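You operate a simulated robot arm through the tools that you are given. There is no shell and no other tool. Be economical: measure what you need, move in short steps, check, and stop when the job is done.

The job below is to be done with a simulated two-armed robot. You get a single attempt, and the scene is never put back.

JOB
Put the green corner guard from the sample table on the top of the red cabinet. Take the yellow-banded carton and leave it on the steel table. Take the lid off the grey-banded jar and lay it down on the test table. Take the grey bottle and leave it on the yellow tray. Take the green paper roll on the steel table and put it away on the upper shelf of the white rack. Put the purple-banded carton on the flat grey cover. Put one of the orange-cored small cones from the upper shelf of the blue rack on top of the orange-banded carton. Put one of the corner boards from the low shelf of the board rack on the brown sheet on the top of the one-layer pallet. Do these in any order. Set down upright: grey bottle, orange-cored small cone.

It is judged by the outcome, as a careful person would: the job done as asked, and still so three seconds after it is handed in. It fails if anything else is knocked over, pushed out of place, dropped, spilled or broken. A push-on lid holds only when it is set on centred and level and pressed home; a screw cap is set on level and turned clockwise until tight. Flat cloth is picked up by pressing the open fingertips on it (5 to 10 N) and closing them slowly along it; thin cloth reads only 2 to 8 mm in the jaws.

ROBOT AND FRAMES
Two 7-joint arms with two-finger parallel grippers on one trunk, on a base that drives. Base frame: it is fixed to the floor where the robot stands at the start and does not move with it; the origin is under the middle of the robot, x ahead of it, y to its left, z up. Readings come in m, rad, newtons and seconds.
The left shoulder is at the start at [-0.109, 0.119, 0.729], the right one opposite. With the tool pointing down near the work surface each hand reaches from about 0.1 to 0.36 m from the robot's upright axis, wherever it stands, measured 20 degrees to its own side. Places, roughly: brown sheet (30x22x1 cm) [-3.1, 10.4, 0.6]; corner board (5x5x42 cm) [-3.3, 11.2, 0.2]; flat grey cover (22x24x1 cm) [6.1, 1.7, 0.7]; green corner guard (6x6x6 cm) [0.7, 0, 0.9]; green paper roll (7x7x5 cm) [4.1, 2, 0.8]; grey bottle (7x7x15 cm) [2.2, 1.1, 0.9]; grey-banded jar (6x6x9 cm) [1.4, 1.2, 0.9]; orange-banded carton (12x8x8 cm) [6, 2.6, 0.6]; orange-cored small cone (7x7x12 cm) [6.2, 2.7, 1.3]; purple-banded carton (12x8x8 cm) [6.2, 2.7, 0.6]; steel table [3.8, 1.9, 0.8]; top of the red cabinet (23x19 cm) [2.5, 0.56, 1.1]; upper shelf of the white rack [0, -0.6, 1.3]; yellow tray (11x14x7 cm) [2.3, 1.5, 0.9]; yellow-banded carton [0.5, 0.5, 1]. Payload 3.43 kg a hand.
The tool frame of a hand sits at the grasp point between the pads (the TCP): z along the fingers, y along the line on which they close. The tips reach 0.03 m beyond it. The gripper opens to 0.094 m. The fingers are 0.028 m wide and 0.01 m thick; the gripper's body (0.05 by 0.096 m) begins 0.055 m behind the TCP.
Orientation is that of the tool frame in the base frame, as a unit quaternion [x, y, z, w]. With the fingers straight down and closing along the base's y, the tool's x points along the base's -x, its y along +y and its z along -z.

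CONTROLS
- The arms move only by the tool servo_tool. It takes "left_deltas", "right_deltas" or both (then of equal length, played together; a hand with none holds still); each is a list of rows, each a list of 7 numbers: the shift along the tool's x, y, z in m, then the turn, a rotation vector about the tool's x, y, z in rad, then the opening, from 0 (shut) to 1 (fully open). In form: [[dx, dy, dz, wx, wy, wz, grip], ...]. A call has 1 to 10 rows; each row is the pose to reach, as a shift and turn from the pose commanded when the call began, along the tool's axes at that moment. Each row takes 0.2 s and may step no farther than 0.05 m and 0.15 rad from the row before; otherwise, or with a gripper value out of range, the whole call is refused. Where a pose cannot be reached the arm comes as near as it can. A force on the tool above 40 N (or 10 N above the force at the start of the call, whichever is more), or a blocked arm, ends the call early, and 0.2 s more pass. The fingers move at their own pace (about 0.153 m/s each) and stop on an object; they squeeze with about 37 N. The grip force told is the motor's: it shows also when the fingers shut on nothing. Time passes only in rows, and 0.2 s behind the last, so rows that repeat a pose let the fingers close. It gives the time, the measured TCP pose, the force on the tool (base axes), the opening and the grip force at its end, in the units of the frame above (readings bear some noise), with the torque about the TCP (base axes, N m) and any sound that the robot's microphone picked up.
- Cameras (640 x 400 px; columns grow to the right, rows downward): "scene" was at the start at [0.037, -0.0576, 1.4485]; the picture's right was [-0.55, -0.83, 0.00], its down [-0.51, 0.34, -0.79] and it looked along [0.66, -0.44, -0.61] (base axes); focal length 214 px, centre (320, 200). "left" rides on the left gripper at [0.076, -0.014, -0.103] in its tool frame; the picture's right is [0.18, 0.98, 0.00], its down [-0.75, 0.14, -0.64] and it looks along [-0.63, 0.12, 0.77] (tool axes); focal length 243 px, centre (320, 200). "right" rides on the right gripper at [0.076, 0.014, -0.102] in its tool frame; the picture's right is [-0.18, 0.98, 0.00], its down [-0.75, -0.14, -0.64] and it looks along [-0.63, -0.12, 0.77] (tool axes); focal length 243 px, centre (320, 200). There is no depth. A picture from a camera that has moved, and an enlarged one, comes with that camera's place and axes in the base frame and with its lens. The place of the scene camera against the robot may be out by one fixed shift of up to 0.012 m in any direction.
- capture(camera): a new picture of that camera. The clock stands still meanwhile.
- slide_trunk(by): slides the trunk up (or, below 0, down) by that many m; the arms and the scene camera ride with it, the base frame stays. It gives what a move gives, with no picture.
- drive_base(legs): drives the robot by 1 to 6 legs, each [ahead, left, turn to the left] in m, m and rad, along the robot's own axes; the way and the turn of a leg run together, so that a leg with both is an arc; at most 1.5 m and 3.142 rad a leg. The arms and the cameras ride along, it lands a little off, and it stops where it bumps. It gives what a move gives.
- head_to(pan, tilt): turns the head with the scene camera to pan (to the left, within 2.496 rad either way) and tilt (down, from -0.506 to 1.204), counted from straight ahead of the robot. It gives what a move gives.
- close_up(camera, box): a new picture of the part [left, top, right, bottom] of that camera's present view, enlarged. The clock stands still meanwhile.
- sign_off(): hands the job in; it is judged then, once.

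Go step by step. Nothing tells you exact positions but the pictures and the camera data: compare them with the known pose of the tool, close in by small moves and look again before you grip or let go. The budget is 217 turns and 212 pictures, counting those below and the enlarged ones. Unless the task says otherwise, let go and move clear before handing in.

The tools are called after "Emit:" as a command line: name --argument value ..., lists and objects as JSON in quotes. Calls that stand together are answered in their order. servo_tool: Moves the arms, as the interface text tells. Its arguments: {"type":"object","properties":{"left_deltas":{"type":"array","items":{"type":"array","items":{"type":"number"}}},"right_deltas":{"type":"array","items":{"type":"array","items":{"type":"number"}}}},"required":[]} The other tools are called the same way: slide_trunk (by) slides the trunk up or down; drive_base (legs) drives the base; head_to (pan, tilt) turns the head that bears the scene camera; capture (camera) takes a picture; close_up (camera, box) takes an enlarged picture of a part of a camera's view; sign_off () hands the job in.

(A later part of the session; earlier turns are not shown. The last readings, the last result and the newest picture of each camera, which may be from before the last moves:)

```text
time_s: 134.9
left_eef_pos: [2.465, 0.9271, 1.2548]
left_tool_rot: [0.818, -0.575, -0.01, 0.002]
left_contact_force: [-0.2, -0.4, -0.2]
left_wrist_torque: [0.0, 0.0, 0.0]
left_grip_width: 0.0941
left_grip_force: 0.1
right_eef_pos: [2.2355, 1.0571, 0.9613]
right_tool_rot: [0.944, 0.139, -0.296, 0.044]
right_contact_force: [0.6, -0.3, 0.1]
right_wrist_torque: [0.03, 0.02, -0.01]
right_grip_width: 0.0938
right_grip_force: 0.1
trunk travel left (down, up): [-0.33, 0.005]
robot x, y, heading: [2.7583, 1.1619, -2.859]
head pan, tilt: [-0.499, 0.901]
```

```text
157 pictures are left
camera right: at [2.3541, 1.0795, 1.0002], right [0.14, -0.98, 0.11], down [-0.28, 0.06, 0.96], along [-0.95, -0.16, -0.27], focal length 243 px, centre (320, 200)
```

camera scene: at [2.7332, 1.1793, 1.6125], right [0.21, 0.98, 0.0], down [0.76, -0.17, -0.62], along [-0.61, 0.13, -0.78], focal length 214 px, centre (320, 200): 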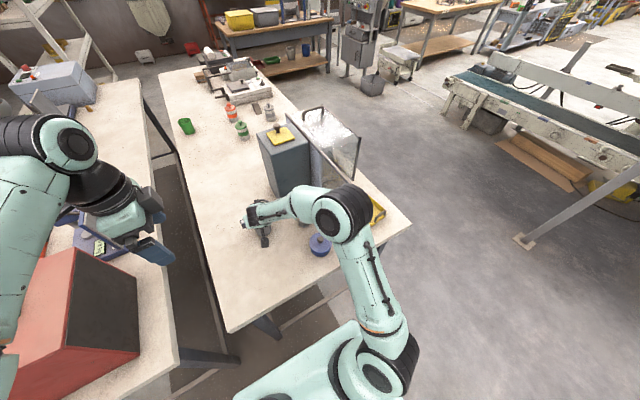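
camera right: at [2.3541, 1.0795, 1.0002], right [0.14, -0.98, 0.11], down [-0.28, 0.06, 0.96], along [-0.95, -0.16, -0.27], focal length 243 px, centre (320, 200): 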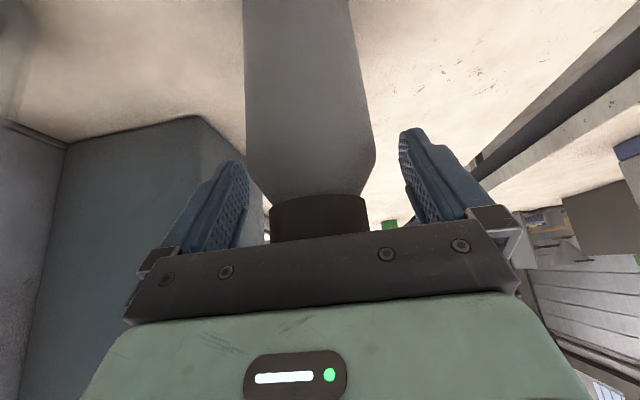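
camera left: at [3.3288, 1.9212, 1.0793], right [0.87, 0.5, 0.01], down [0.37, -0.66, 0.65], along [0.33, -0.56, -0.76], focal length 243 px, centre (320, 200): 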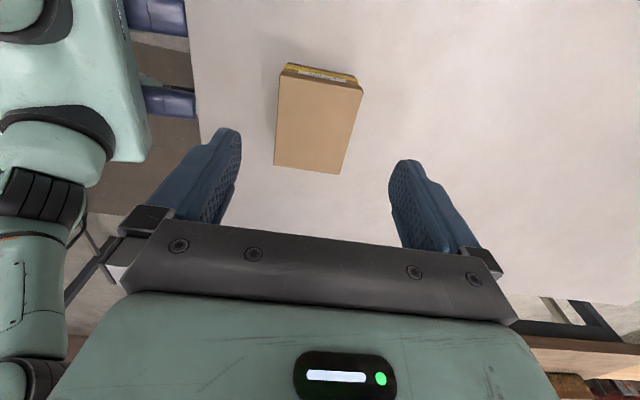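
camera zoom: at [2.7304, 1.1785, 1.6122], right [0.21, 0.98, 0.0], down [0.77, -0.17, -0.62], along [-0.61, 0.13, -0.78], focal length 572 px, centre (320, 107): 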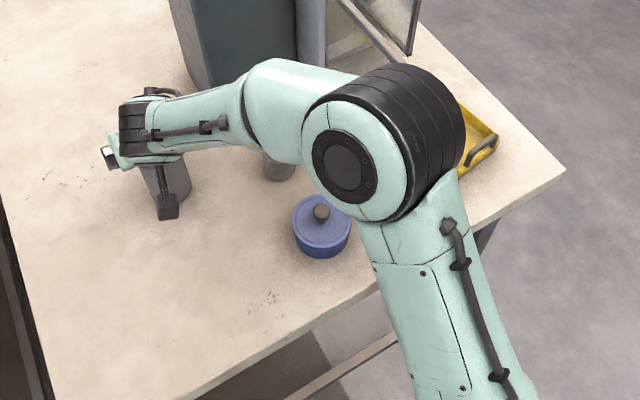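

Emit:
servo_tool --right_deltas '[[0.004, 0.002, 0.0058, 0, 0, 0, 1], [0.004, 0.002, 0.0058, 0, 0, 0, 0], [0.004, 0.002, 0.0058, 0, 0, 0, 0], [0.004, 0.002, 0.0058, 0, 0, 0, 0]]'

Emit:
capture --camera "right"

```text
time_s: 135.9
left_eef_pos: [2.4652, 0.9286, 1.2566]
left_tool_rot: [0.818, -0.575, -0.011, 0.002]
left_contact_force: [0.7, 0.5, 0.2]
left_wrist_torque: [-0.03, 0.01, -0.04]
left_grip_width: 0.0939
left_grip_force: 0.1
right_eef_pos: [2.236, 1.0561, 0.9572]
right_tool_rot: [0.944, 0.138, -0.297, 0.046]
right_contact_force: [-4.5, 3.0, 16.0]
right_wrist_torque: [0.36, 0.03, 0.11]
right_grip_width: 0.0659
right_grip_force: 36.6
trunk travel left (down, up): [-0.33, 0.005]
robot x, y, heading: [2.7602, 1.1621, -2.857]
head pan, tilt: [-0.499, 0.901]
```

```text
156 pictures are left
camera right: at [2.3551, 1.0786, 0.9958], right [0.14, -0.98, 0.11], down [-0.28, 0.07, 0.96], along [-0.95, -0.16, -0.27], focal length 243 px, centre (320, 200)
```

right: 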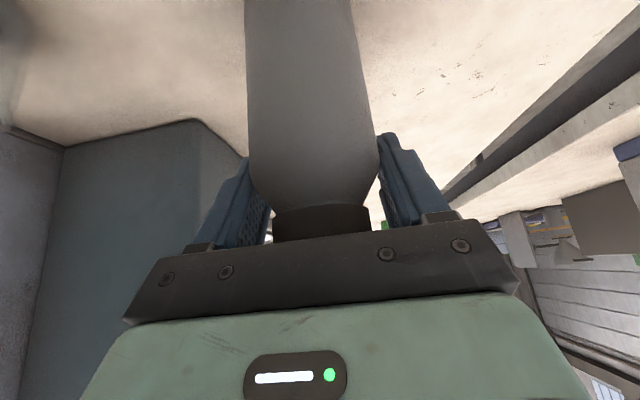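

Emit:
servo_tool --right_deltas '[[-0.0056, 0, -0.0083, 0, 0, 0, 0], [-0.0113, 0, -0.0165, 0, 0, 0, 0], [-0.023, 0, -0.033, 0, 0, 0, 0], [-0.034, 0, -0.05, 0, 0, 0, 0]]'

Emit:
capture --camera "right"

```text
time_s: 136.9
left_eef_pos: [2.465, 0.9275, 1.257]
left_tool_rot: [0.818, -0.575, -0.009, 0.002]
left_contact_force: [0.3, -0.4, -0.4]
left_wrist_torque: [0.01, 0.01, 0.0]
left_grip_width: 0.094
left_grip_force: 0.1
right_eef_pos: [2.238, 1.055, 1.0136]
right_tool_rot: [0.944, 0.14, -0.294, 0.046]
right_contact_force: [0.0, -0.4, -2.4]
right_wrist_torque: [0.0, 0.06, 0.04]
right_grip_width: 0.0658
right_grip_force: 36.8
trunk travel left (down, up): [-0.33, 0.005]
robot x, y, heading: [2.763, 1.161, -2.86]
head pan, tilt: [-0.499, 0.901]
```

```text
155 pictures are left
camera right: at [2.3557, 1.0781, 1.0541], right [0.14, -0.98, 0.11], down [-0.28, 0.06, 0.96], along [-0.95, -0.17, -0.27], focal length 243 px, centre (320, 200)
```

right: 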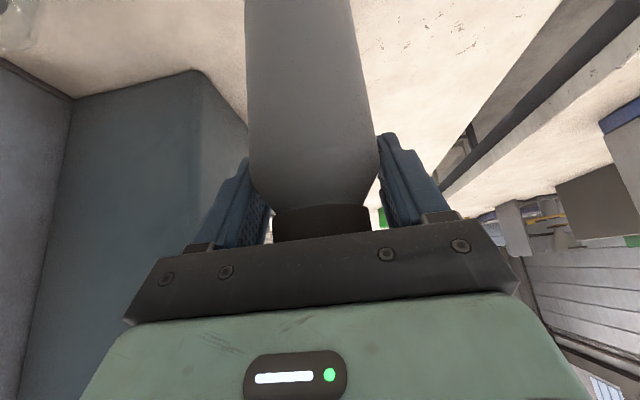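

Emit:
servo_tool --right_deltas '[[-0.01, 0, -0.044, 0, 0, 0, 0], [-0.02, 0, -0.088, 0, 0, 0, 0], [-0.03, 0, -0.132, 0, 0, 0, 0], [-0.04, 0, -0.176, 0, 0, 0, 0], [-0.05, 0, -0.22, 0, 0, 0, 0], [-0.059, 0, -0.263, 0, 0, 0, 0]]'

Emit:
capture --camera "scene"

```text
time_s: 138.3
left_eef_pos: [2.4639, 0.928, 1.2558]
left_tool_rot: [0.818, -0.575, -0.01, 0.002]
left_contact_force: [-0.7, -0.4, 0.1]
left_wrist_torque: [0.01, 0.01, 0.0]
left_grip_width: 0.0942
left_grip_force: 0.0
right_eef_pos: [2.3351, 1.0853, 1.2658]
right_tool_rot: [0.944, 0.14, -0.295, 0.046]
right_contact_force: [-0.2, 0.4, -3.7]
right_wrist_torque: [-0.01, 0.03, -0.01]
right_grip_width: 0.0657
right_grip_force: 37.4
trunk travel left (down, up): [-0.33, 0.005]
robot x, y, heading: [2.7581, 1.1589, -2.856]
head pan, tilt: [-0.499, 0.901]
```

```text
154 pictures are left
camera scene: at [2.7312, 1.1789, 1.6122], right [0.21, 0.98, 0.0], down [0.77, -0.17, -0.62], along [-0.61, 0.13, -0.78], focal length 214 px, centre (320, 200)
```

scene: 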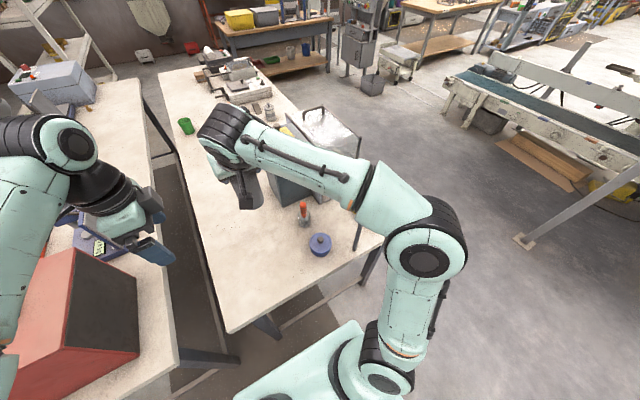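

Emit:
drive_base --legs '[[-0.18, 0, 0], [0, -0.38, 0]]'

Emit:
head_to --pan -0.1 --tilt 0.9

Emit:
capture --camera "scene"

Emit:
capture --camera "right"

```text
time_s: 143.2
left_eef_pos: [2.5309, 1.3261, 1.2568]
left_tool_rot: [0.819, -0.573, -0.009, 0.002]
left_contact_force: [0.1, 0.2, 0.4]
left_wrist_torque: [-0.03, 0.03, -0.02]
left_grip_width: 0.094
left_grip_force: 0.1
right_eef_pos: [2.401, 1.4832, 1.2657]
right_tool_rot: [0.944, 0.141, -0.296, 0.046]
right_contact_force: [0.7, -0.3, -3.5]
right_wrist_torque: [-0.04, 0.05, 0.01]
right_grip_width: 0.0659
right_grip_force: 37.0
trunk travel left (down, up): [-0.33, 0.005]
robot x, y, heading: [2.8256, 1.5598, -2.853]
head pan, tilt: [-0.499, 0.901]
```

```text
time_s: 144.1
left_eef_pos: [2.531, 1.3264, 1.2567]
left_tool_rot: [0.82, -0.573, -0.01, 0.002]
left_contact_force: [0.1, 0.4, -1.1]
left_wrist_torque: [0.01, 0.01, 0.01]
left_grip_width: 0.0939
left_grip_force: 0.2
right_eef_pos: [2.3996, 1.4836, 1.2648]
right_tool_rot: [0.944, 0.142, -0.296, 0.046]
right_contact_force: [0.5, 0.7, -2.4]
right_wrist_torque: [0.0, 0.05, 0.02]
right_grip_width: 0.0658
right_grip_force: 36.8
trunk travel left (down, up): [-0.33, 0.005]
robot x, y, heading: [2.8262, 1.561, -2.849]
head pan, tilt: [-0.099, 0.901]
```

```text
153 pictures are left
camera scene: at [2.7953, 1.5494, 1.6122], right [-0.19, 0.98, 0.0], down [0.77, 0.15, -0.62], along [-0.61, -0.12, -0.78], focal length 214 px, centre (320, 200)
```

scene: 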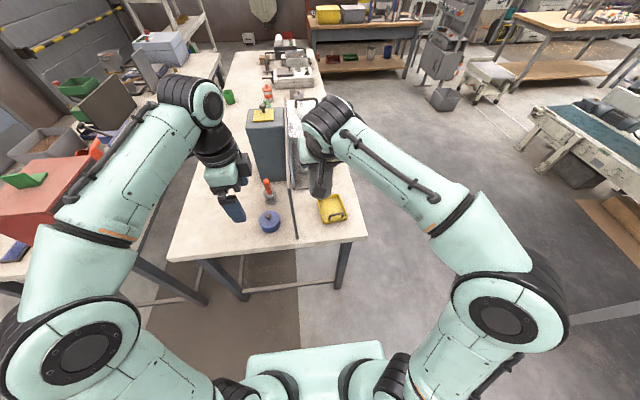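

```text
152 pictures are left
camera right: at [2.5184, 1.506, 1.3045], right [0.15, -0.98, 0.11], down [-0.28, 0.06, 0.96], along [-0.95, -0.17, -0.27], focal length 243 px, centre (320, 200)
```

right: 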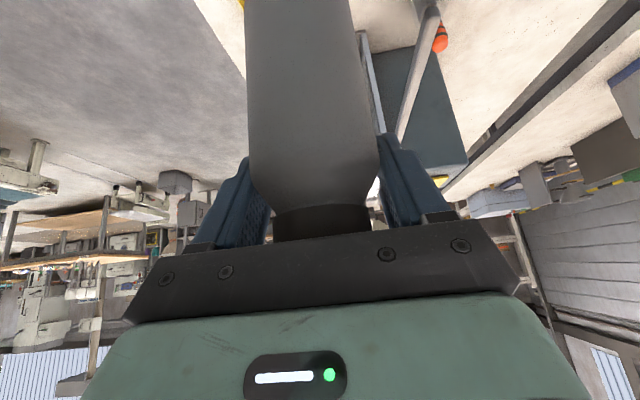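

Emit:
close_up --camera "scene" --box '[250, 140, 410, 240]'

```text
4.00 times, centred on (330, 190) of scene
camera zoom: at [2.7953, 1.5494, 1.6122], right [-0.19, 0.98, 0.0], down [0.77, 0.15, -0.62], along [-0.61, -0.12, -0.78], focal length 858 px, centre (280, 240)
```

zoom: 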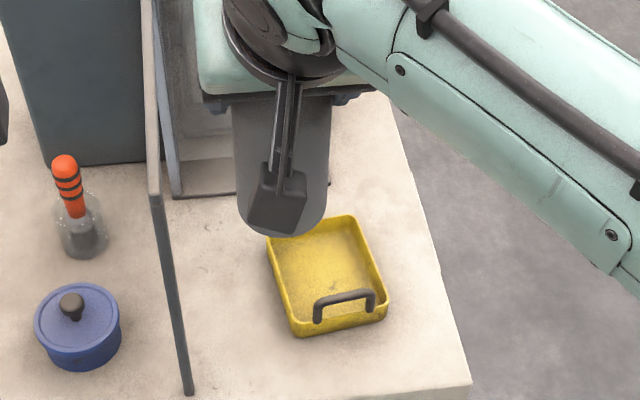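

Emit:
drive_base --legs '[[0.145, -0.048, 0]]'

Emit:
close_up --camera "scene" --box '[230, 110, 430, 235]'

Emit:
capture --camera "right"

```text
time_s: 145.5
left_eef_pos: [2.3786, 1.3298, 1.2559]
left_tool_rot: [0.82, -0.572, -0.01, 0.002]
left_contact_force: [0.1, 0.4, 0.9]
left_wrist_torque: [0.05, 0.01, 0.01]
left_grip_width: 0.0943
left_grip_force: 0.1
right_eef_pos: [2.2476, 1.4851, 1.265]
right_tool_rot: [0.943, 0.143, -0.296, 0.047]
right_contact_force: [-0.2, 0.7, -2.8]
right_wrist_torque: [-0.01, 0.03, -0.01]
right_grip_width: 0.0659
right_grip_force: 37.0
trunk travel left (down, up): [-0.33, 0.005]
robot x, y, heading: [2.6757, 1.5614, -2.849]
head pan, tilt: [-0.099, 0.901]
```

```text
3.20 times, centred on (330, 172) of scene
camera zoom: at [2.6431, 1.5528, 1.6119], right [-0.19, 0.98, 0.0], down [0.77, 0.15, -0.62], along [-0.61, -0.12, -0.78], focal length 686 px, centre (288, 288)
```

zoom: 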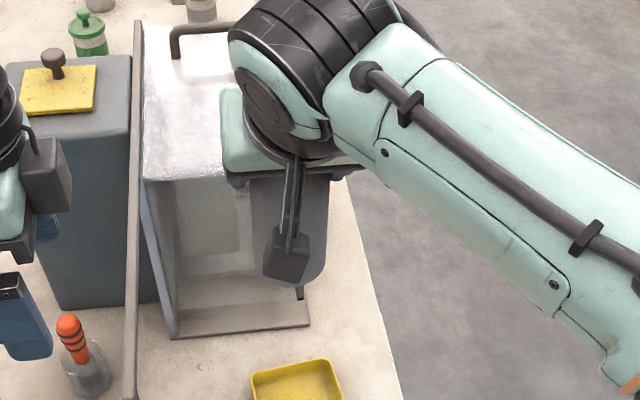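

```text
149 pictures are left
camera right: at [2.3664, 1.5092, 1.3044], right [0.15, -0.98, 0.11], down [-0.28, 0.06, 0.96], along [-0.95, -0.17, -0.27], focal length 243 px, centre (320, 200)
```

right: 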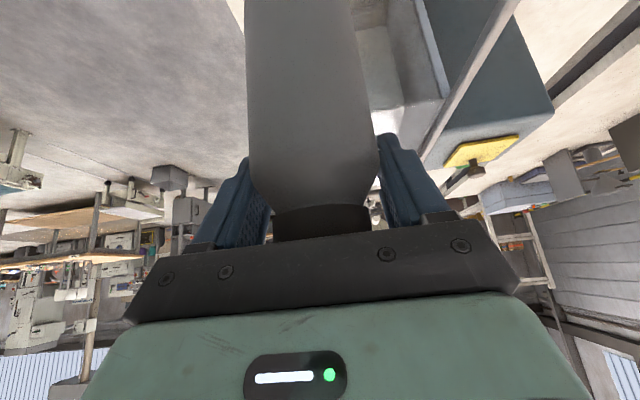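

Emit:
servo_tool --right_deltas '[[0.0264, 0, 0.0385, 0, 0, 0, 0], [0.0528, 0, 0.077, 0, 0, 0, 0], [0.079, 0, 0.1155, 0, 0, 0, 0], [0.1055, 0, 0.154, 0, 0, 0, 0], [0.132, 0, 0.193, 0, 0, 0, 0]]'

Emit:
head_to --pan -0.1 --tilt 1.1

Emit:
close_up --camera "scene" --box '[230, 80, 430, 205]'

Emit:
capture --camera "right"

```text
time_s: 146.7
left_eef_pos: [2.3772, 1.3293, 1.2559]
left_tool_rot: [0.82, -0.572, -0.01, 0.001]
left_contact_force: [0.4, 0.1, -0.4]
left_wrist_torque: [0.03, 0.03, 0.01]
left_grip_width: 0.0939
left_grip_force: 0.0
right_eef_pos: [2.2452, 1.4823, 1.0296]
right_tool_rot: [0.944, 0.143, -0.294, 0.047]
right_contact_force: [-0.3, -0.1, -4.5]
right_wrist_torque: [0.03, 0.03, -0.01]
right_grip_width: 0.0659
right_grip_force: 36.7
trunk travel left (down, up): [-0.33, 0.005]
robot x, y, heading: [2.6729, 1.5614, -2.851]
head pan, tilt: [-0.099, 0.901]
```

```text
time_s: 147.4
left_eef_pos: [2.3772, 1.3298, 1.2562]
left_tool_rot: [0.82, -0.572, -0.01, 0.002]
left_contact_force: [-0.6, -0.4, 0.0]
left_wrist_torque: [-0.04, -0.01, 0.0]
left_grip_width: 0.0939
left_grip_force: 0.0
right_eef_pos: [2.2449, 1.4834, 1.0313]
right_tool_rot: [0.944, 0.143, -0.295, 0.047]
right_contact_force: [0.4, -0.4, -2.5]
right_wrist_torque: [-0.01, 0.03, 0.02]
right_grip_width: 0.0658
right_grip_force: 37.1
trunk travel left (down, up): [-0.33, 0.005]
robot x, y, heading: [2.6725, 1.5642, -2.849]
head pan, tilt: [-0.099, 1.1]
```

```text
3.20 times, centred on (330, 142) of scene
camera zoom: at [2.6542, 1.555, 1.5984], right [-0.19, 0.98, 0.0], down [0.87, 0.17, -0.45], along [-0.45, -0.09, -0.89], focal length 686 px, centre (288, 384)
```

zoom: 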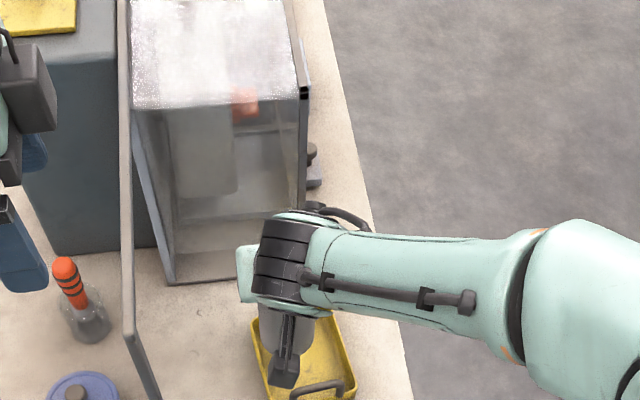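

```text
147 pictures are left
camera right: at [2.3636, 1.5062, 1.0709], right [0.15, -0.98, 0.11], down [-0.28, 0.06, 0.96], along [-0.95, -0.17, -0.27], focal length 243 px, centre (320, 200)
```

right: 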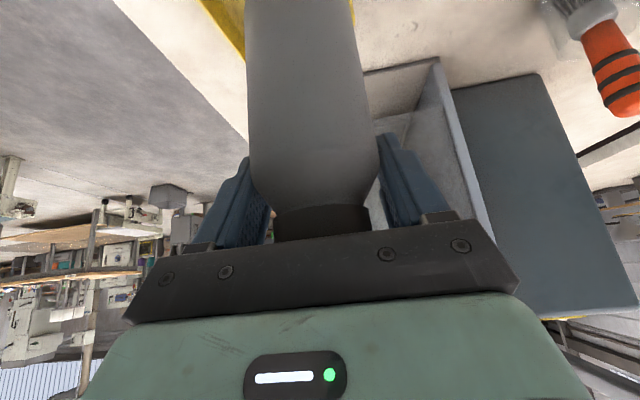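

Emit:
servo_tool --right_deltas '[[0, -0.0175, 0, 0, 0, 0, 0], [0.0113, -0.0175, 0.0165, 0, 0, 0, 0], [0.0226, -0.0175, 0.033, 0, 0, 0, 0], [0.0283, -0.0175, 0.0413, 0, 0, 0, 0], [0.031, -0.0175, 0.0454, 0, 0, 0, 0], [0.0339, -0.0175, 0.0495, 0, 0, 0, 0], [0.0367, -0.0175, 0.0536, 0, 0, 0, 0], [0.039, -0.0175, 0.057, 0, 0, 0, 0]]'

Emit:
close_up --camera "scene" --box '[270, 120, 390, 205]'

Emit:
capture --camera "right"

```text
time_s: 149.2
left_eef_pos: [2.3773, 1.3298, 1.2569]
left_tool_rot: [0.82, -0.572, -0.01, 0.001]
left_contact_force: [-0.6, 0.0, 0.0]
left_wrist_torque: [0.01, -0.01, -0.02]
left_grip_width: 0.094
left_grip_force: 0.0
right_eef_pos: [2.239, 1.5012, 0.9613]
right_tool_rot: [0.944, 0.143, -0.296, 0.046]
right_contact_force: [-0.9, 0.0, -3.2]
right_wrist_torque: [-0.02, 0.04, -0.04]
right_grip_width: 0.0656
right_grip_force: 37.0
trunk travel left (down, up): [-0.33, 0.005]
robot x, y, heading: [2.6747, 1.5644, -2.851]
head pan, tilt: [-0.099, 1.1]
```

```text
4.71 times, centred on (330, 162) of scene
camera zoom: at [2.6541, 1.5549, 1.5984], right [-0.19, 0.98, 0.0], down [0.87, 0.17, -0.45], along [-0.45, -0.09, -0.89], focal length 1009 px, centre (273, 376)
```

zoom: 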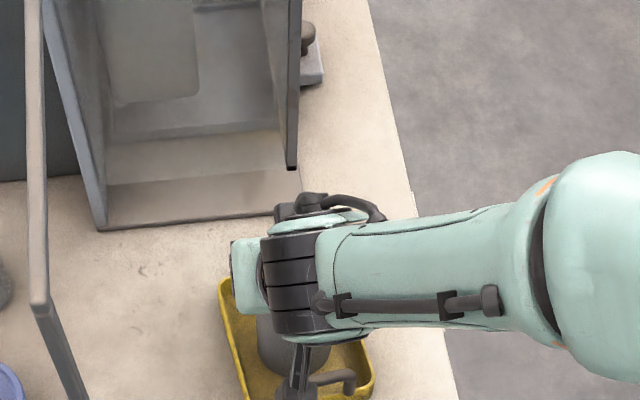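

```text
145 pictures are left
camera right: at [2.3589, 1.5241, 1.0013], right [0.15, -0.98, 0.11], down [-0.28, 0.06, 0.96], along [-0.95, -0.17, -0.27], focal length 243 px, centre (320, 200)
```

right: 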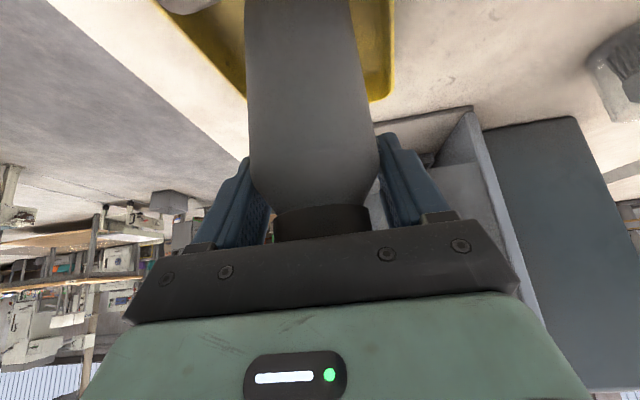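

Emit:
servo_tool --right_deltas '[[0.0017, -0.004, 0.0025, 0, 0, 0, 0], [0.0034, -0.004, 0.005, 0, 0, 0, 0], [0.0051, -0.004, 0.0075, 0, 0, 0, 0], [0.0068, -0.004, 0.01, 0, 0, 0, 0], [0.0085, -0.004, 0.0125, 0, 0, 0, 0]]'

```text
time_s: 150.1
left_eef_pos: [2.3795, 1.331, 1.2563]
left_tool_rot: [0.82, -0.573, -0.01, 0.002]
left_contact_force: [-0.5, 0.1, -0.7]
left_wrist_torque: [0.0, 0.0, 0.0]
left_grip_width: 0.094
left_grip_force: 0.0
right_eef_pos: [2.2367, 1.5038, 0.9592]
right_tool_rot: [0.941, 0.142, -0.303, 0.05]
right_contact_force: [4.7, 1.7, 16.6]
right_wrist_torque: [0.29, -0.5, -0.06]
right_grip_width: 0.066
right_grip_force: 36.7
trunk travel left (down, up): [-0.33, 0.005]
robot x, y, heading: [2.674, 1.5658, -2.849]
head pan, tilt: [-0.099, 1.1]
stopped in row 4 (right hand): the force on the tool passed its limit at 43 N (the readings are from after the stop); the commanded pose is now the measured one
```

Emit:
servo_tool --right_deltas '[[0, 0, -0.001, 0, 0, 0, 0.5], [0, 0, -0.001, 0, 0, 0, 1], [0, 0, -0.001, 0, 0, 0, 1], [0, 0, -0.03, 0, 0, 0, 1], [0, 0, -0.07, 0, 0, 0, 1], [0, 0, -0.11, 0, 0, 0, 1], [-0.02, 0, -0.15, 0, 0, 0, 1], [-0.04, 0, -0.19, 0, 0, 0, 1]]'

Emit:
capture --camera "right"

Emit:
capture --camera "scene"

```text
time_s: 151.8
left_eef_pos: [2.3771, 1.3304, 1.2566]
left_tool_rot: [0.82, -0.572, -0.01, 0.001]
left_contact_force: [0.8, 0.0, -0.8]
left_wrist_torque: [0.05, -0.01, 0.01]
left_grip_width: 0.0942
left_grip_force: 0.0
right_eef_pos: [2.3114, 1.5287, 1.1334]
right_tool_rot: [0.942, 0.143, -0.3, 0.049]
right_contact_force: [-0.3, -0.4, -0.4]
right_wrist_torque: [-0.03, -0.02, -0.03]
right_grip_width: 0.0939
right_grip_force: 0.0
trunk travel left (down, up): [-0.33, 0.005]
robot x, y, heading: [2.6735, 1.5655, -2.848]
head pan, tilt: [-0.099, 1.1]
```

```text
144 pictures are left
camera right: at [2.4309, 1.5532, 1.1724], right [0.15, -0.98, 0.11], down [-0.28, 0.07, 0.96], along [-0.95, -0.18, -0.26], focal length 243 px, centre (320, 200)
```

right: 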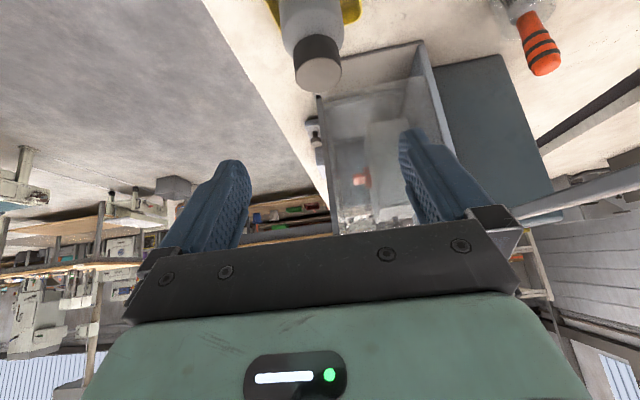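

```text
143 pictures are left
camera scene: at [2.6551, 1.5552, 1.5984], right [-0.19, 0.98, 0.0], down [0.87, 0.17, -0.45], along [-0.45, -0.09, -0.89], focal length 214 px, centre (320, 200)
```

scene: 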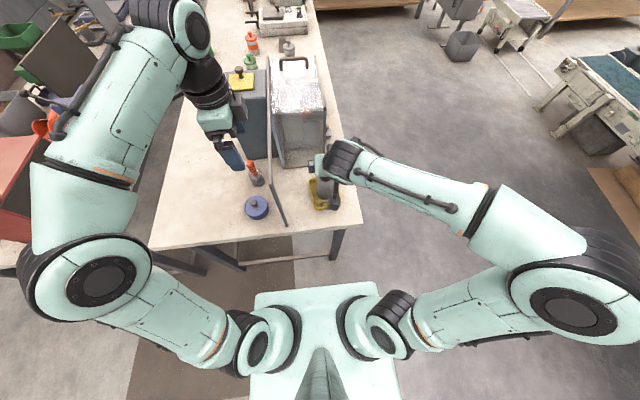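

Emit:
servo_tool --right_deltas '[[0, 0, -0.03, 0, 0.15, 0, 1], [0, 0, -0.05, 0, 0.3, 0, 1], [0, 0, -0.08, 0, 0.45, 0, 1], [0, 0, -0.1, 0, 0.59, 0, 1]]'

Emit:
drive_base --legs '[[-0.12, 0, 0], [0, -0.48, 0], [1.35, 0, 0], [0, 0, 1.57]]'

Emit:
head_to --pan 0 --tilt 0.8

Emit:
capture --camera "scene"

```text
time_s: 152.8
left_eef_pos: [2.3773, 1.3292, 1.2565]
left_tool_rot: [0.821, -0.571, -0.011, 0.0]
left_contact_force: [-0.1, -0.4, 0.0]
left_wrist_torque: [0.03, 0.01, 0.03]
left_grip_width: 0.0938
left_grip_force: 0.0
right_eef_pos: [2.3673, 1.5437, 1.2176]
right_tool_rot: [0.988, 0.152, -0.013, 0.005]
right_contact_force: [0.5, 0.5, 0.3]
right_wrist_torque: [0.02, 0.0, 0.0]
right_grip_width: 0.094
right_grip_force: 0.0
trunk travel left (down, up): [-0.33, 0.005]
robot x, y, heading: [2.6735, 1.5638, -2.85]
head pan, tilt: [-0.099, 1.1]
```

```text
time_s: 168.7
left_eef_pos: [1.5466, 1.3721, 1.2555]
left_tool_rot: [0.988, 0.154, -0.006, 0.007]
left_contact_force: [-0.5, -0.6, -0.3]
left_wrist_torque: [0.0, -0.02, -0.01]
left_grip_width: 0.094
left_grip_force: 0.0
right_eef_pos: [1.3322, 1.3719, 1.2171]
right_tool_rot: [0.609, 0.793, -0.006, 0.013]
right_contact_force: [-0.4, -0.1, -0.2]
right_wrist_torque: [0.0, 0.01, -0.04]
right_grip_width: 0.0941
right_grip_force: 0.1
trunk travel left (down, up): [-0.33, 0.005]
robot x, y, heading: [1.3247, 1.6735, -1.322]
head pan, tilt: [-0.099, 1.1]
```

```text
time_s: 169.5
left_eef_pos: [1.546, 1.3731, 1.2563]
left_tool_rot: [0.988, 0.154, -0.006, 0.008]
left_contact_force: [0.7, -0.1, -0.5]
left_wrist_torque: [0.01, 0.0, 0.02]
left_grip_width: 0.0941
left_grip_force: 0.0
right_eef_pos: [1.3326, 1.3712, 1.2188]
right_tool_rot: [0.609, 0.793, -0.006, 0.013]
right_contact_force: [-0.2, -0.4, 0.2]
right_wrist_torque: [0.04, 0.0, 0.02]
right_grip_width: 0.0938
right_grip_force: 0.1
trunk travel left (down, up): [-0.33, 0.005]
robot x, y, heading: [1.3261, 1.6773, -1.325]
head pan, tilt: [0.0, 0.799]
```

```text
142 pictures are left
camera scene: at [1.3353, 1.6321, 1.6201], right [-0.97, -0.25, 0.0], down [-0.18, 0.7, -0.7], along [0.17, -0.68, -0.72], focal length 214 px, centre (320, 200)
```

scene: 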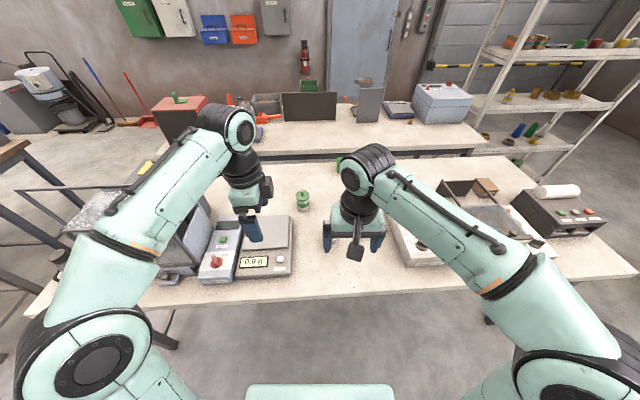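

Emit:
capture --camera "right"

Emit:
capture --camera "left"

```text
141 pictures are left
camera right: at [1.3237, 1.4515, 1.3172], right [1.0, 0.08, 0.01], down [0.05, -0.75, 0.66], along [0.06, -0.66, -0.75], focal length 243 px, centre (320, 200)
```

right: 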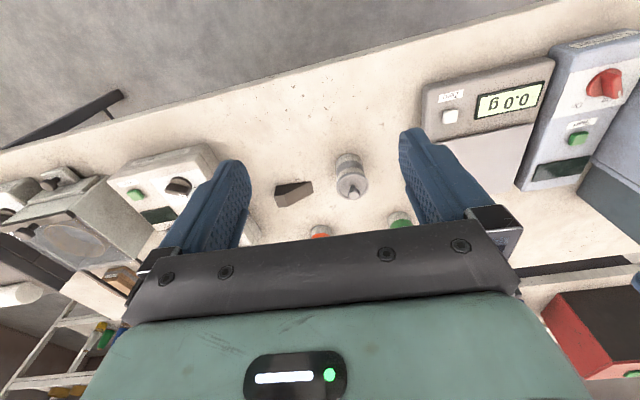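

```text
140 pictures are left
camera left: at [1.6158, 1.412, 1.3582], right [0.47, -0.88, 0.01], down [-0.67, -0.35, 0.65], along [-0.57, -0.32, -0.76], focal length 243 px, centre (320, 200)
```

left: 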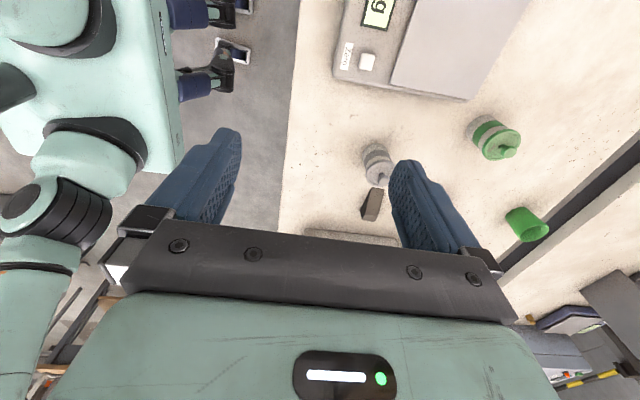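

Emit:
close_up --camera "right" --box '[270, 125, 430, 225]'

Emit:
close_up --camera "left" --box '[320, 110, 480, 210]'

```text
4.00 times, centred on (350, 175) of right
camera zoom: at [1.3237, 1.4515, 1.3172], right [1.0, 0.08, 0.01], down [0.05, -0.75, 0.66], along [0.06, -0.66, -0.75], focal length 970 px, centre (200, 300)
```

zoom: 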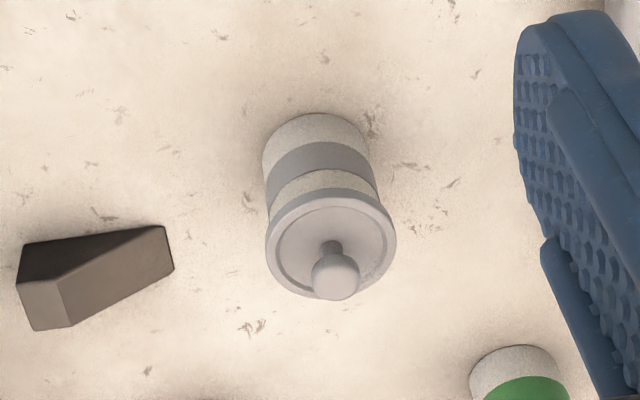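

```text
4.00 times, centred on (400, 160) of left
camera zoom: at [1.6158, 1.412, 1.3582], right [0.47, -0.88, 0.01], down [-0.67, -0.35, 0.65], along [-0.57, -0.32, -0.76], focal length 970 px, centre (0, 360)
```

zoom: 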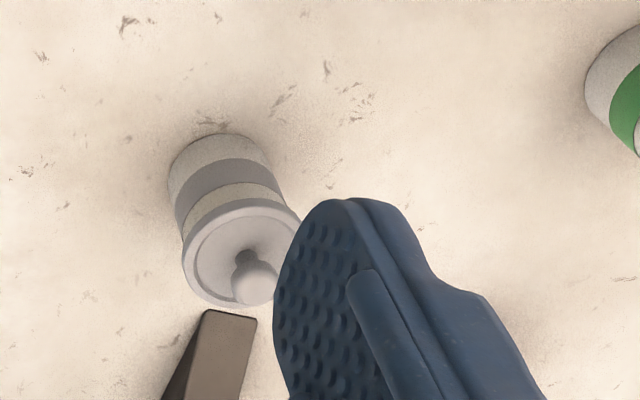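

Emit:
drive_base --legs '[[0.07, 0.1, 0]]'

Emit:
servo_tool --right_deltas '[[-0.04, 0, 0.02, 0, 0, 0, 0.6], [-0.08, 0, 0.05, 0, 0, 0, 0.6], [-0.11, 0, 0.09, 0, 0, 0, 0.6], [-0.11, 0, 0.12, 0, 0, 0, 0.6]]'

Emit:
capture --camera "right"

```text
time_s: 171.1
left_eef_pos: [1.6613, 1.3277, 1.2569]
left_tool_rot: [0.988, 0.153, -0.006, 0.008]
left_contact_force: [0.1, 0.1, 0.9]
left_wrist_torque: [-0.01, 0.0, 0.02]
left_grip_width: 0.094
left_grip_force: 0.1
right_eef_pos: [1.4484, 1.3269, 1.2183]
right_tool_rot: [0.609, 0.793, -0.006, 0.013]
right_contact_force: [-0.3, 0.9, -0.6]
right_wrist_torque: [0.01, 0.03, 0.0]
right_grip_width: 0.0942
right_grip_force: 0.0
trunk travel left (down, up): [-0.33, 0.005]
robot x, y, heading: [1.4423, 1.6322, -1.322]
head pan, tilt: [0.0, 0.799]
```

```text
time_s: 172.1
left_eef_pos: [1.6618, 1.3281, 1.2568]
left_tool_rot: [0.988, 0.153, -0.006, 0.007]
left_contact_force: [-0.1, 0.7, 0.8]
left_wrist_torque: [0.01, -0.01, 0.0]
left_grip_width: 0.0942
left_grip_force: 0.1
right_eef_pos: [1.4737, 1.2147, 1.1012]
right_tool_rot: [0.61, 0.793, -0.007, 0.015]
right_contact_force: [0.3, 1.3, -0.2]
right_wrist_torque: [-0.01, 0.01, -0.01]
right_grip_width: 0.0565
right_grip_force: 0.0
trunk travel left (down, up): [-0.33, 0.005]
robot x, y, heading: [1.4454, 1.6309, -1.322]
head pan, tilt: [0.0, 0.799]
```

```text
137 pictures are left
camera right: at [1.4648, 1.296, 1.1999], right [1.0, 0.07, 0.01], down [0.05, -0.75, 0.66], along [0.06, -0.66, -0.75], focal length 243 px, centre (320, 200)
```

right: 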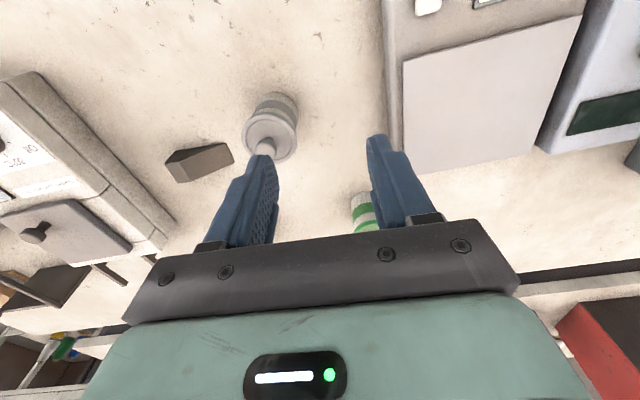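

Emit:
servo_tool --right_deltas '[[-0.02, -0.03, 0.01, 0, 0, 0, 0.45], [-0.04, -0.06, 0.03, 0, 0, 0, 0.4], [-0.0533, -0.072, 0.06, 0, 0, 0, 0.4], [-0.0533, -0.072, 0.09, 0, 0, 0, 0.4]]'

Emit:
capture --camera "right"

```text
time_s: 173.1
left_eef_pos: [1.6608, 1.3281, 1.2561]
left_tool_rot: [0.988, 0.153, -0.006, 0.007]
left_contact_force: [0.2, -0.5, 0.4]
left_wrist_torque: [-0.01, 0.01, -0.05]
left_grip_width: 0.0939
left_grip_force: 0.1
right_eef_pos: [1.4212, 1.1439, 1.0108]
right_tool_rot: [0.61, 0.792, -0.006, 0.014]
right_contact_force: [0.8, -0.2, 0.2]
right_wrist_torque: [-0.01, -0.04, 0.0]
right_grip_width: 0.0379
right_grip_force: 0.0
trunk travel left (down, up): [-0.33, 0.005]
robot x, y, heading: [1.4435, 1.6345, -1.323]
head pan, tilt: [0.0, 0.799]
```

```text
136 pictures are left
camera right: at [1.4119, 1.2237, 1.1102], right [1.0, 0.07, 0.01], down [0.05, -0.75, 0.66], along [0.06, -0.66, -0.75], focal length 243 px, centre (320, 200)
```

right: 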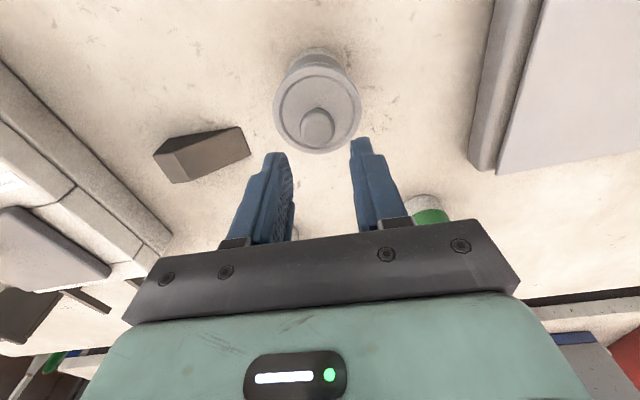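

Emit:
servo_tool --right_deltas '[[0, -0.001, 0.025, 0, 0, 0, 0.4], [0, -0.001, 0.04, 0, 0, 0, 0.4]]'

Emit:
capture --camera "right"

```text
time_s: 173.7
left_eef_pos: [1.6611, 1.3277, 1.2559]
left_tool_rot: [0.988, 0.153, -0.005, 0.008]
left_contact_force: [-0.4, -0.8, -0.9]
left_wrist_torque: [-0.02, 0.01, 0.0]
left_grip_width: 0.0938
left_grip_force: 0.2
right_eef_pos: [1.4211, 1.1422, 0.9724]
right_tool_rot: [0.609, 0.793, -0.005, 0.013]
right_contact_force: [0.1, 0.2, 0.6]
right_wrist_torque: [-0.04, 0.02, -0.01]
right_grip_width: 0.0376
right_grip_force: 0.1
trunk travel left (down, up): [-0.33, 0.005]
robot x, y, heading: [1.4405, 1.6322, -1.324]
head pan, tilt: [0.0, 0.799]
```

```text
135 pictures are left
camera right: at [1.4121, 1.2228, 1.071], right [1.0, 0.07, 0.01], down [0.05, -0.75, 0.66], along [0.06, -0.66, -0.75], focal length 243 px, centre (320, 200)
```

right: 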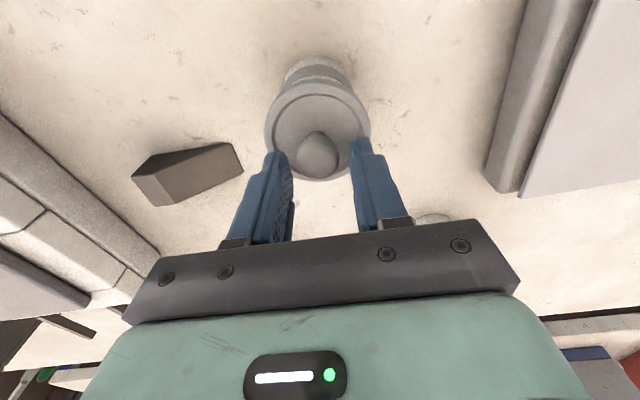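

Emit:
servo_tool --right_deltas '[[0.007, -0.002, 0.01, 0, 0, 0, 0.4], [0.007, -0.002, 0.02, 0, 0, 0, 0.4], [0.007, -0.002, 0.02, 0, 0, 0, 0], [0.007, -0.002, 0.02, 0, 0, 0, 0], [0.007, -0.002, 0.02, 0, 0, 0, 0]]'

Emit:
capture --camera "right"

```text
time_s: 174.2
left_eef_pos: [1.6613, 1.3286, 1.2567]
left_tool_rot: [0.988, 0.153, -0.006, 0.008]
left_contact_force: [-1.1, -0.7, 0.0]
left_wrist_torque: [0.03, 0.02, 0.02]
left_grip_width: 0.0941
left_grip_force: 0.0
right_eef_pos: [1.418, 1.1452, 0.9674]
right_tool_rot: [0.609, 0.793, -0.011, 0.023]
right_contact_force: [-0.5, 4.3, 17.9]
right_wrist_torque: [0.27, 0.35, -0.02]
right_grip_width: 0.0373
right_grip_force: 0.1
trunk travel left (down, up): [-0.33, 0.005]
robot x, y, heading: [1.4419, 1.6303, -1.321]
head pan, tilt: [0.0, 0.799]
stopped in row 2 (right hand): the force on the tool passed its limit at 51 N (the readings are from after the stop); the commanded pose is now the measured one
```

```text
134 pictures are left
camera right: at [1.4093, 1.2285, 1.0638], right [1.0, 0.07, 0.02], down [0.04, -0.73, 0.68], along [0.06, -0.67, -0.74], focal length 243 px, centre (320, 200)
```

right: 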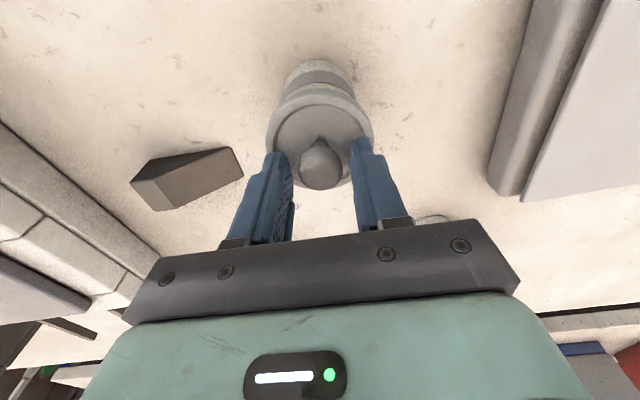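

Emit:
servo_tool --right_deltas '[[0, 0, -0.003, 0, 0, 0, 0.4], [0.003, 0, -0.003, 0, 0, 0, 0], [0.003, 0, -0.003, 0, 0, 0, 0], [0.003, 0, -0.003, 0, 0, 0, 0]]'

Emit:
capture --camera "right"

```text
time_s: 175.2
left_eef_pos: [1.6629, 1.3266, 1.2564]
left_tool_rot: [0.988, 0.153, -0.007, 0.008]
left_contact_force: [-1.1, -0.4, -0.2]
left_wrist_torque: [-0.01, -0.04, -0.02]
left_grip_width: 0.094
left_grip_force: 0.1
right_eef_pos: [1.4194, 1.147, 0.968]
right_tool_rot: [0.609, 0.792, -0.012, 0.022]
right_contact_force: [5.0, -6.4, 11.6]
right_wrist_torque: [-0.55, -0.09, 0.08]
right_grip_width: 0.0224
right_grip_force: 36.8
trunk travel left (down, up): [-0.33, 0.005]
robot x, y, heading: [1.4451, 1.635, -1.324]
head pan, tilt: [0.0, 0.799]
```

```text
133 pictures are left
camera right: at [1.4095, 1.2296, 1.0647], right [1.0, 0.08, 0.02], down [0.04, -0.74, 0.68], along [0.06, -0.67, -0.74], focal length 243 px, centre (320, 200)
```

right: 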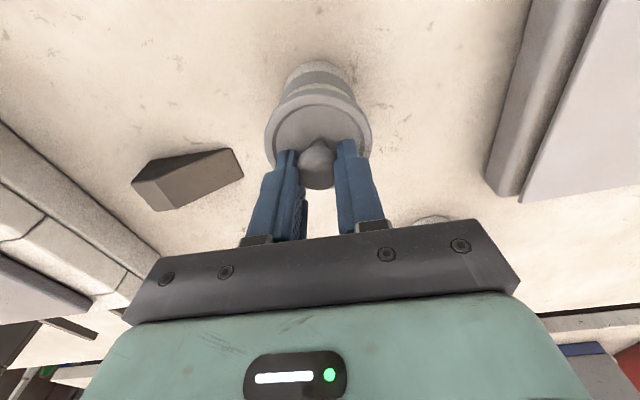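

Emit:
servo_tool --right_deltas '[[0, 0, -0.004, 0, 0, 0, 0], [0, 0, -0.008, 0, 0, 0, 0], [0, 0, -0.012, 0, 0, 0, 0]]'

Emit:
capture --camera "right"

```text
time_s: 176.0
left_eef_pos: [1.6615, 1.3277, 1.2556]
left_tool_rot: [0.988, 0.152, -0.006, 0.008]
left_contact_force: [0.3, 0.5, 0.1]
left_wrist_torque: [0.01, 0.04, 0.0]
left_grip_width: 0.0939
left_grip_force: 0.0
right_eef_pos: [1.4155, 1.1477, 0.9783]
right_tool_rot: [0.61, 0.792, -0.01, 0.02]
right_contact_force: [0.0, -0.1, 0.5]
right_wrist_torque: [0.0, 0.05, 0.01]
right_grip_width: 0.0222
right_grip_force: 37.0
trunk travel left (down, up): [-0.33, 0.005]
robot x, y, heading: [1.4409, 1.6327, -1.324]
head pan, tilt: [0.0, 0.799]
heard: snap
```

```text
132 pictures are left
camera right: at [1.4078, 1.2298, 1.0763], right [1.0, 0.07, 0.02], down [0.04, -0.74, 0.67], along [0.06, -0.67, -0.74], focal length 243 px, centre (320, 200)
```

right: 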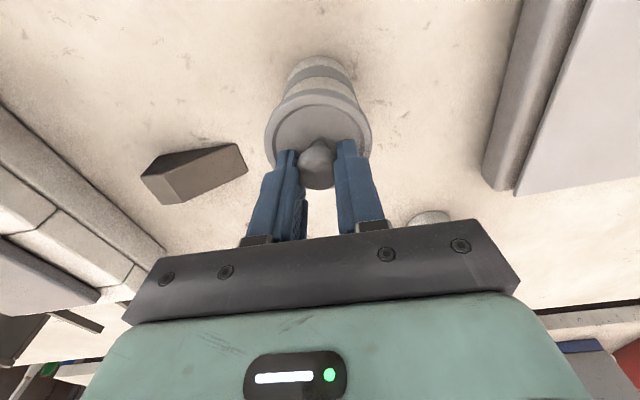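

Emit:
servo_tool --right_deltas '[[0, 0, -0.01, 0, 0, 0, 0], [0, 0, -0.03, 0, 0, 0, 0], [0, 0, -0.05, 0, 0, 0, 0], [0.02, 0, -0.07, 0, 0, 0, 0]]'

Emit:
capture --camera "right"

Emit:
capture --camera "left"

```text
time_s: 177.0
left_eef_pos: [1.6613, 1.3274, 1.2577]
left_tool_rot: [0.988, 0.154, -0.006, 0.008]
left_contact_force: [-0.9, 0.2, 0.2]
left_wrist_torque: [-0.05, 0.0, 0.02]
left_grip_width: 0.094
left_grip_force: 0.2
right_eef_pos: [1.4096, 1.1689, 1.047]
right_tool_rot: [0.61, 0.792, -0.01, 0.021]
right_contact_force: [-0.1, -0.1, 0.0]
right_wrist_torque: [-0.01, -0.01, -0.02]
right_grip_width: 0.022
right_grip_force: 36.6
trunk travel left (down, up): [-0.33, 0.005]
robot x, y, heading: [1.436, 1.6355, -1.319]
head pan, tilt: [0.0, 0.799]
```

```text
131 pictures are left
camera right: at [1.4008, 1.2521, 1.1455], right [1.0, 0.07, 0.02], down [0.04, -0.74, 0.67], along [0.06, -0.67, -0.74], focal length 243 px, centre (320, 200)
```

right: 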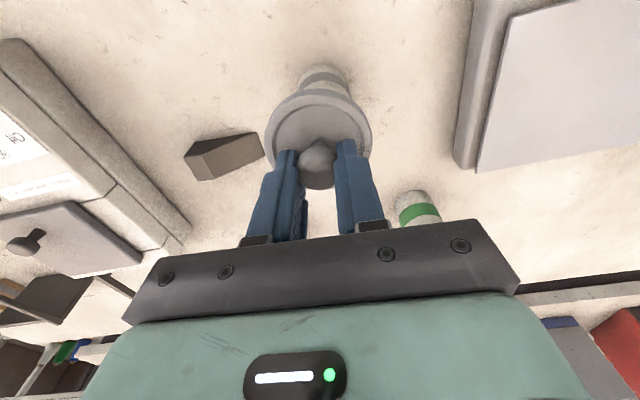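

```text
130 pictures are left
camera left: at [1.73, 1.3681, 1.3584], right [0.47, -0.88, 0.01], down [-0.67, -0.35, 0.66], along [-0.57, -0.32, -0.76], focal length 243 px, centre (320, 200)
```

left: 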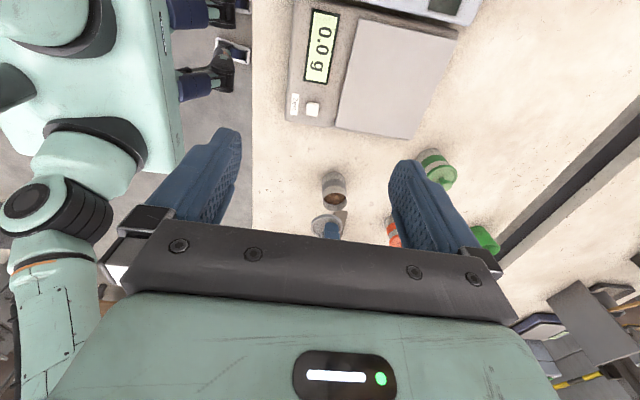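

Emit:
servo_tool --right_deltas '[[0.045, 0, 0, 0, 0, 0, 0], [0.087, -0.003, 0.01, 0, 0, 0, 0], [0.087, -0.003, 0.05, 0, 0, 0, 0], [0.087, -0.003, 0.09, 0, 0, 0, 0], [0.087, -0.003, 0.12, 0, 0, 0, 0]]'

Emit:
capture --camera "right"

```text
time_s: 178.2
left_eef_pos: [1.6612, 1.3271, 1.2554]
left_tool_rot: [0.988, 0.153, -0.006, 0.008]
left_contact_force: [0.9, -0.2, 0.4]
left_wrist_torque: [0.01, 0.01, -0.03]
left_grip_width: 0.094
left_grip_force: 0.0
right_eef_pos: [1.389, 1.2478, 0.9227]
right_tool_rot: [0.609, 0.792, -0.011, 0.023]
right_contact_force: [0.2, 0.4, -1.0]
right_wrist_torque: [0.01, 0.01, 0.02]
right_grip_width: 0.0221
right_grip_force: 37.1
trunk travel left (down, up): [-0.33, 0.005]
robot x, y, heading: [1.4383, 1.6348, -1.32]
head pan, tilt: [0.0, 0.799]
```

```text
129 pictures are left
camera right: at [1.3795, 1.3302, 1.0211], right [1.0, 0.07, 0.02], down [0.04, -0.74, 0.67], along [0.06, -0.67, -0.74], focal length 243 px, centre (320, 200)
```

right: 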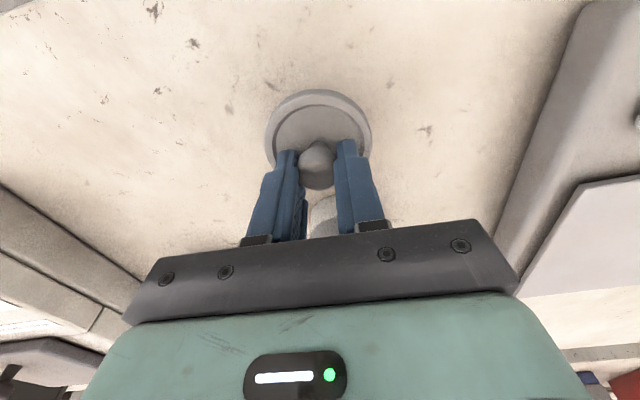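

Emit:
servo_tool --right_deltas '[[0, 0, 0.005, 0, 0, 0, 0], [0, 0, 0.01, 0, 0, 0, 0], [0, 0, 0.014, 0, 0, 0, 0], [0, 0, 0.017, 0, 0, 0, 0], [0, 0, 0.02, 0, 0, 0, 0], [0, 0, 0.023, 0, 0, 0, 0], [0, 0, 0.026, 0, 0, 0, 0], [0, 0, 0.029, 0, 0, 0, 0], [0, 0, 0.032, 0, 0, 0, 0], [0, 0, 0.035, 0, 0, 0, 0]]'

Emit:
capture --camera "right"

```text
time_s: 180.4
left_eef_pos: [1.661, 1.3289, 1.2578]
left_tool_rot: [0.988, 0.154, -0.007, 0.009]
left_contact_force: [0.6, -0.7, 0.3]
left_wrist_torque: [-0.01, -0.04, 0.01]
left_grip_width: 0.0941
left_grip_force: 0.0
right_eef_pos: [1.3878, 1.2474, 0.8905]
right_tool_rot: [0.609, 0.793, -0.011, 0.023]
right_contact_force: [-1.8, 0.8, 17.2]
right_wrist_torque: [0.23, 0.51, 0.02]
right_grip_width: 0.0219
right_grip_force: 37.0
trunk travel left (down, up): [-0.33, 0.005]
robot x, y, heading: [1.439, 1.6326, -1.322]
head pan, tilt: [0.0, 0.799]
```

```text
128 pictures are left
camera right: at [1.3797, 1.3303, 0.9879], right [1.0, 0.08, 0.02], down [0.04, -0.73, 0.68], along [0.06, -0.67, -0.74], focal length 243 px, centre (320, 200)
```

right: 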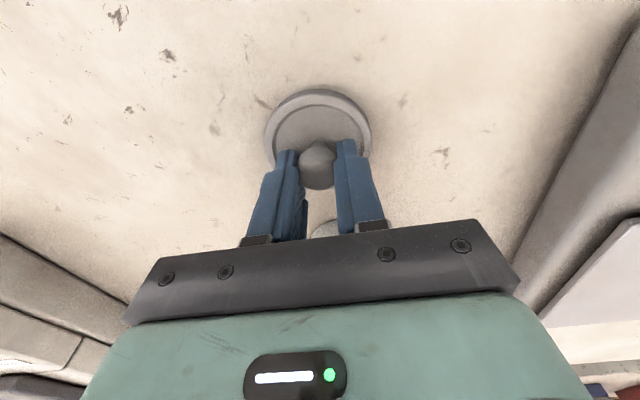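

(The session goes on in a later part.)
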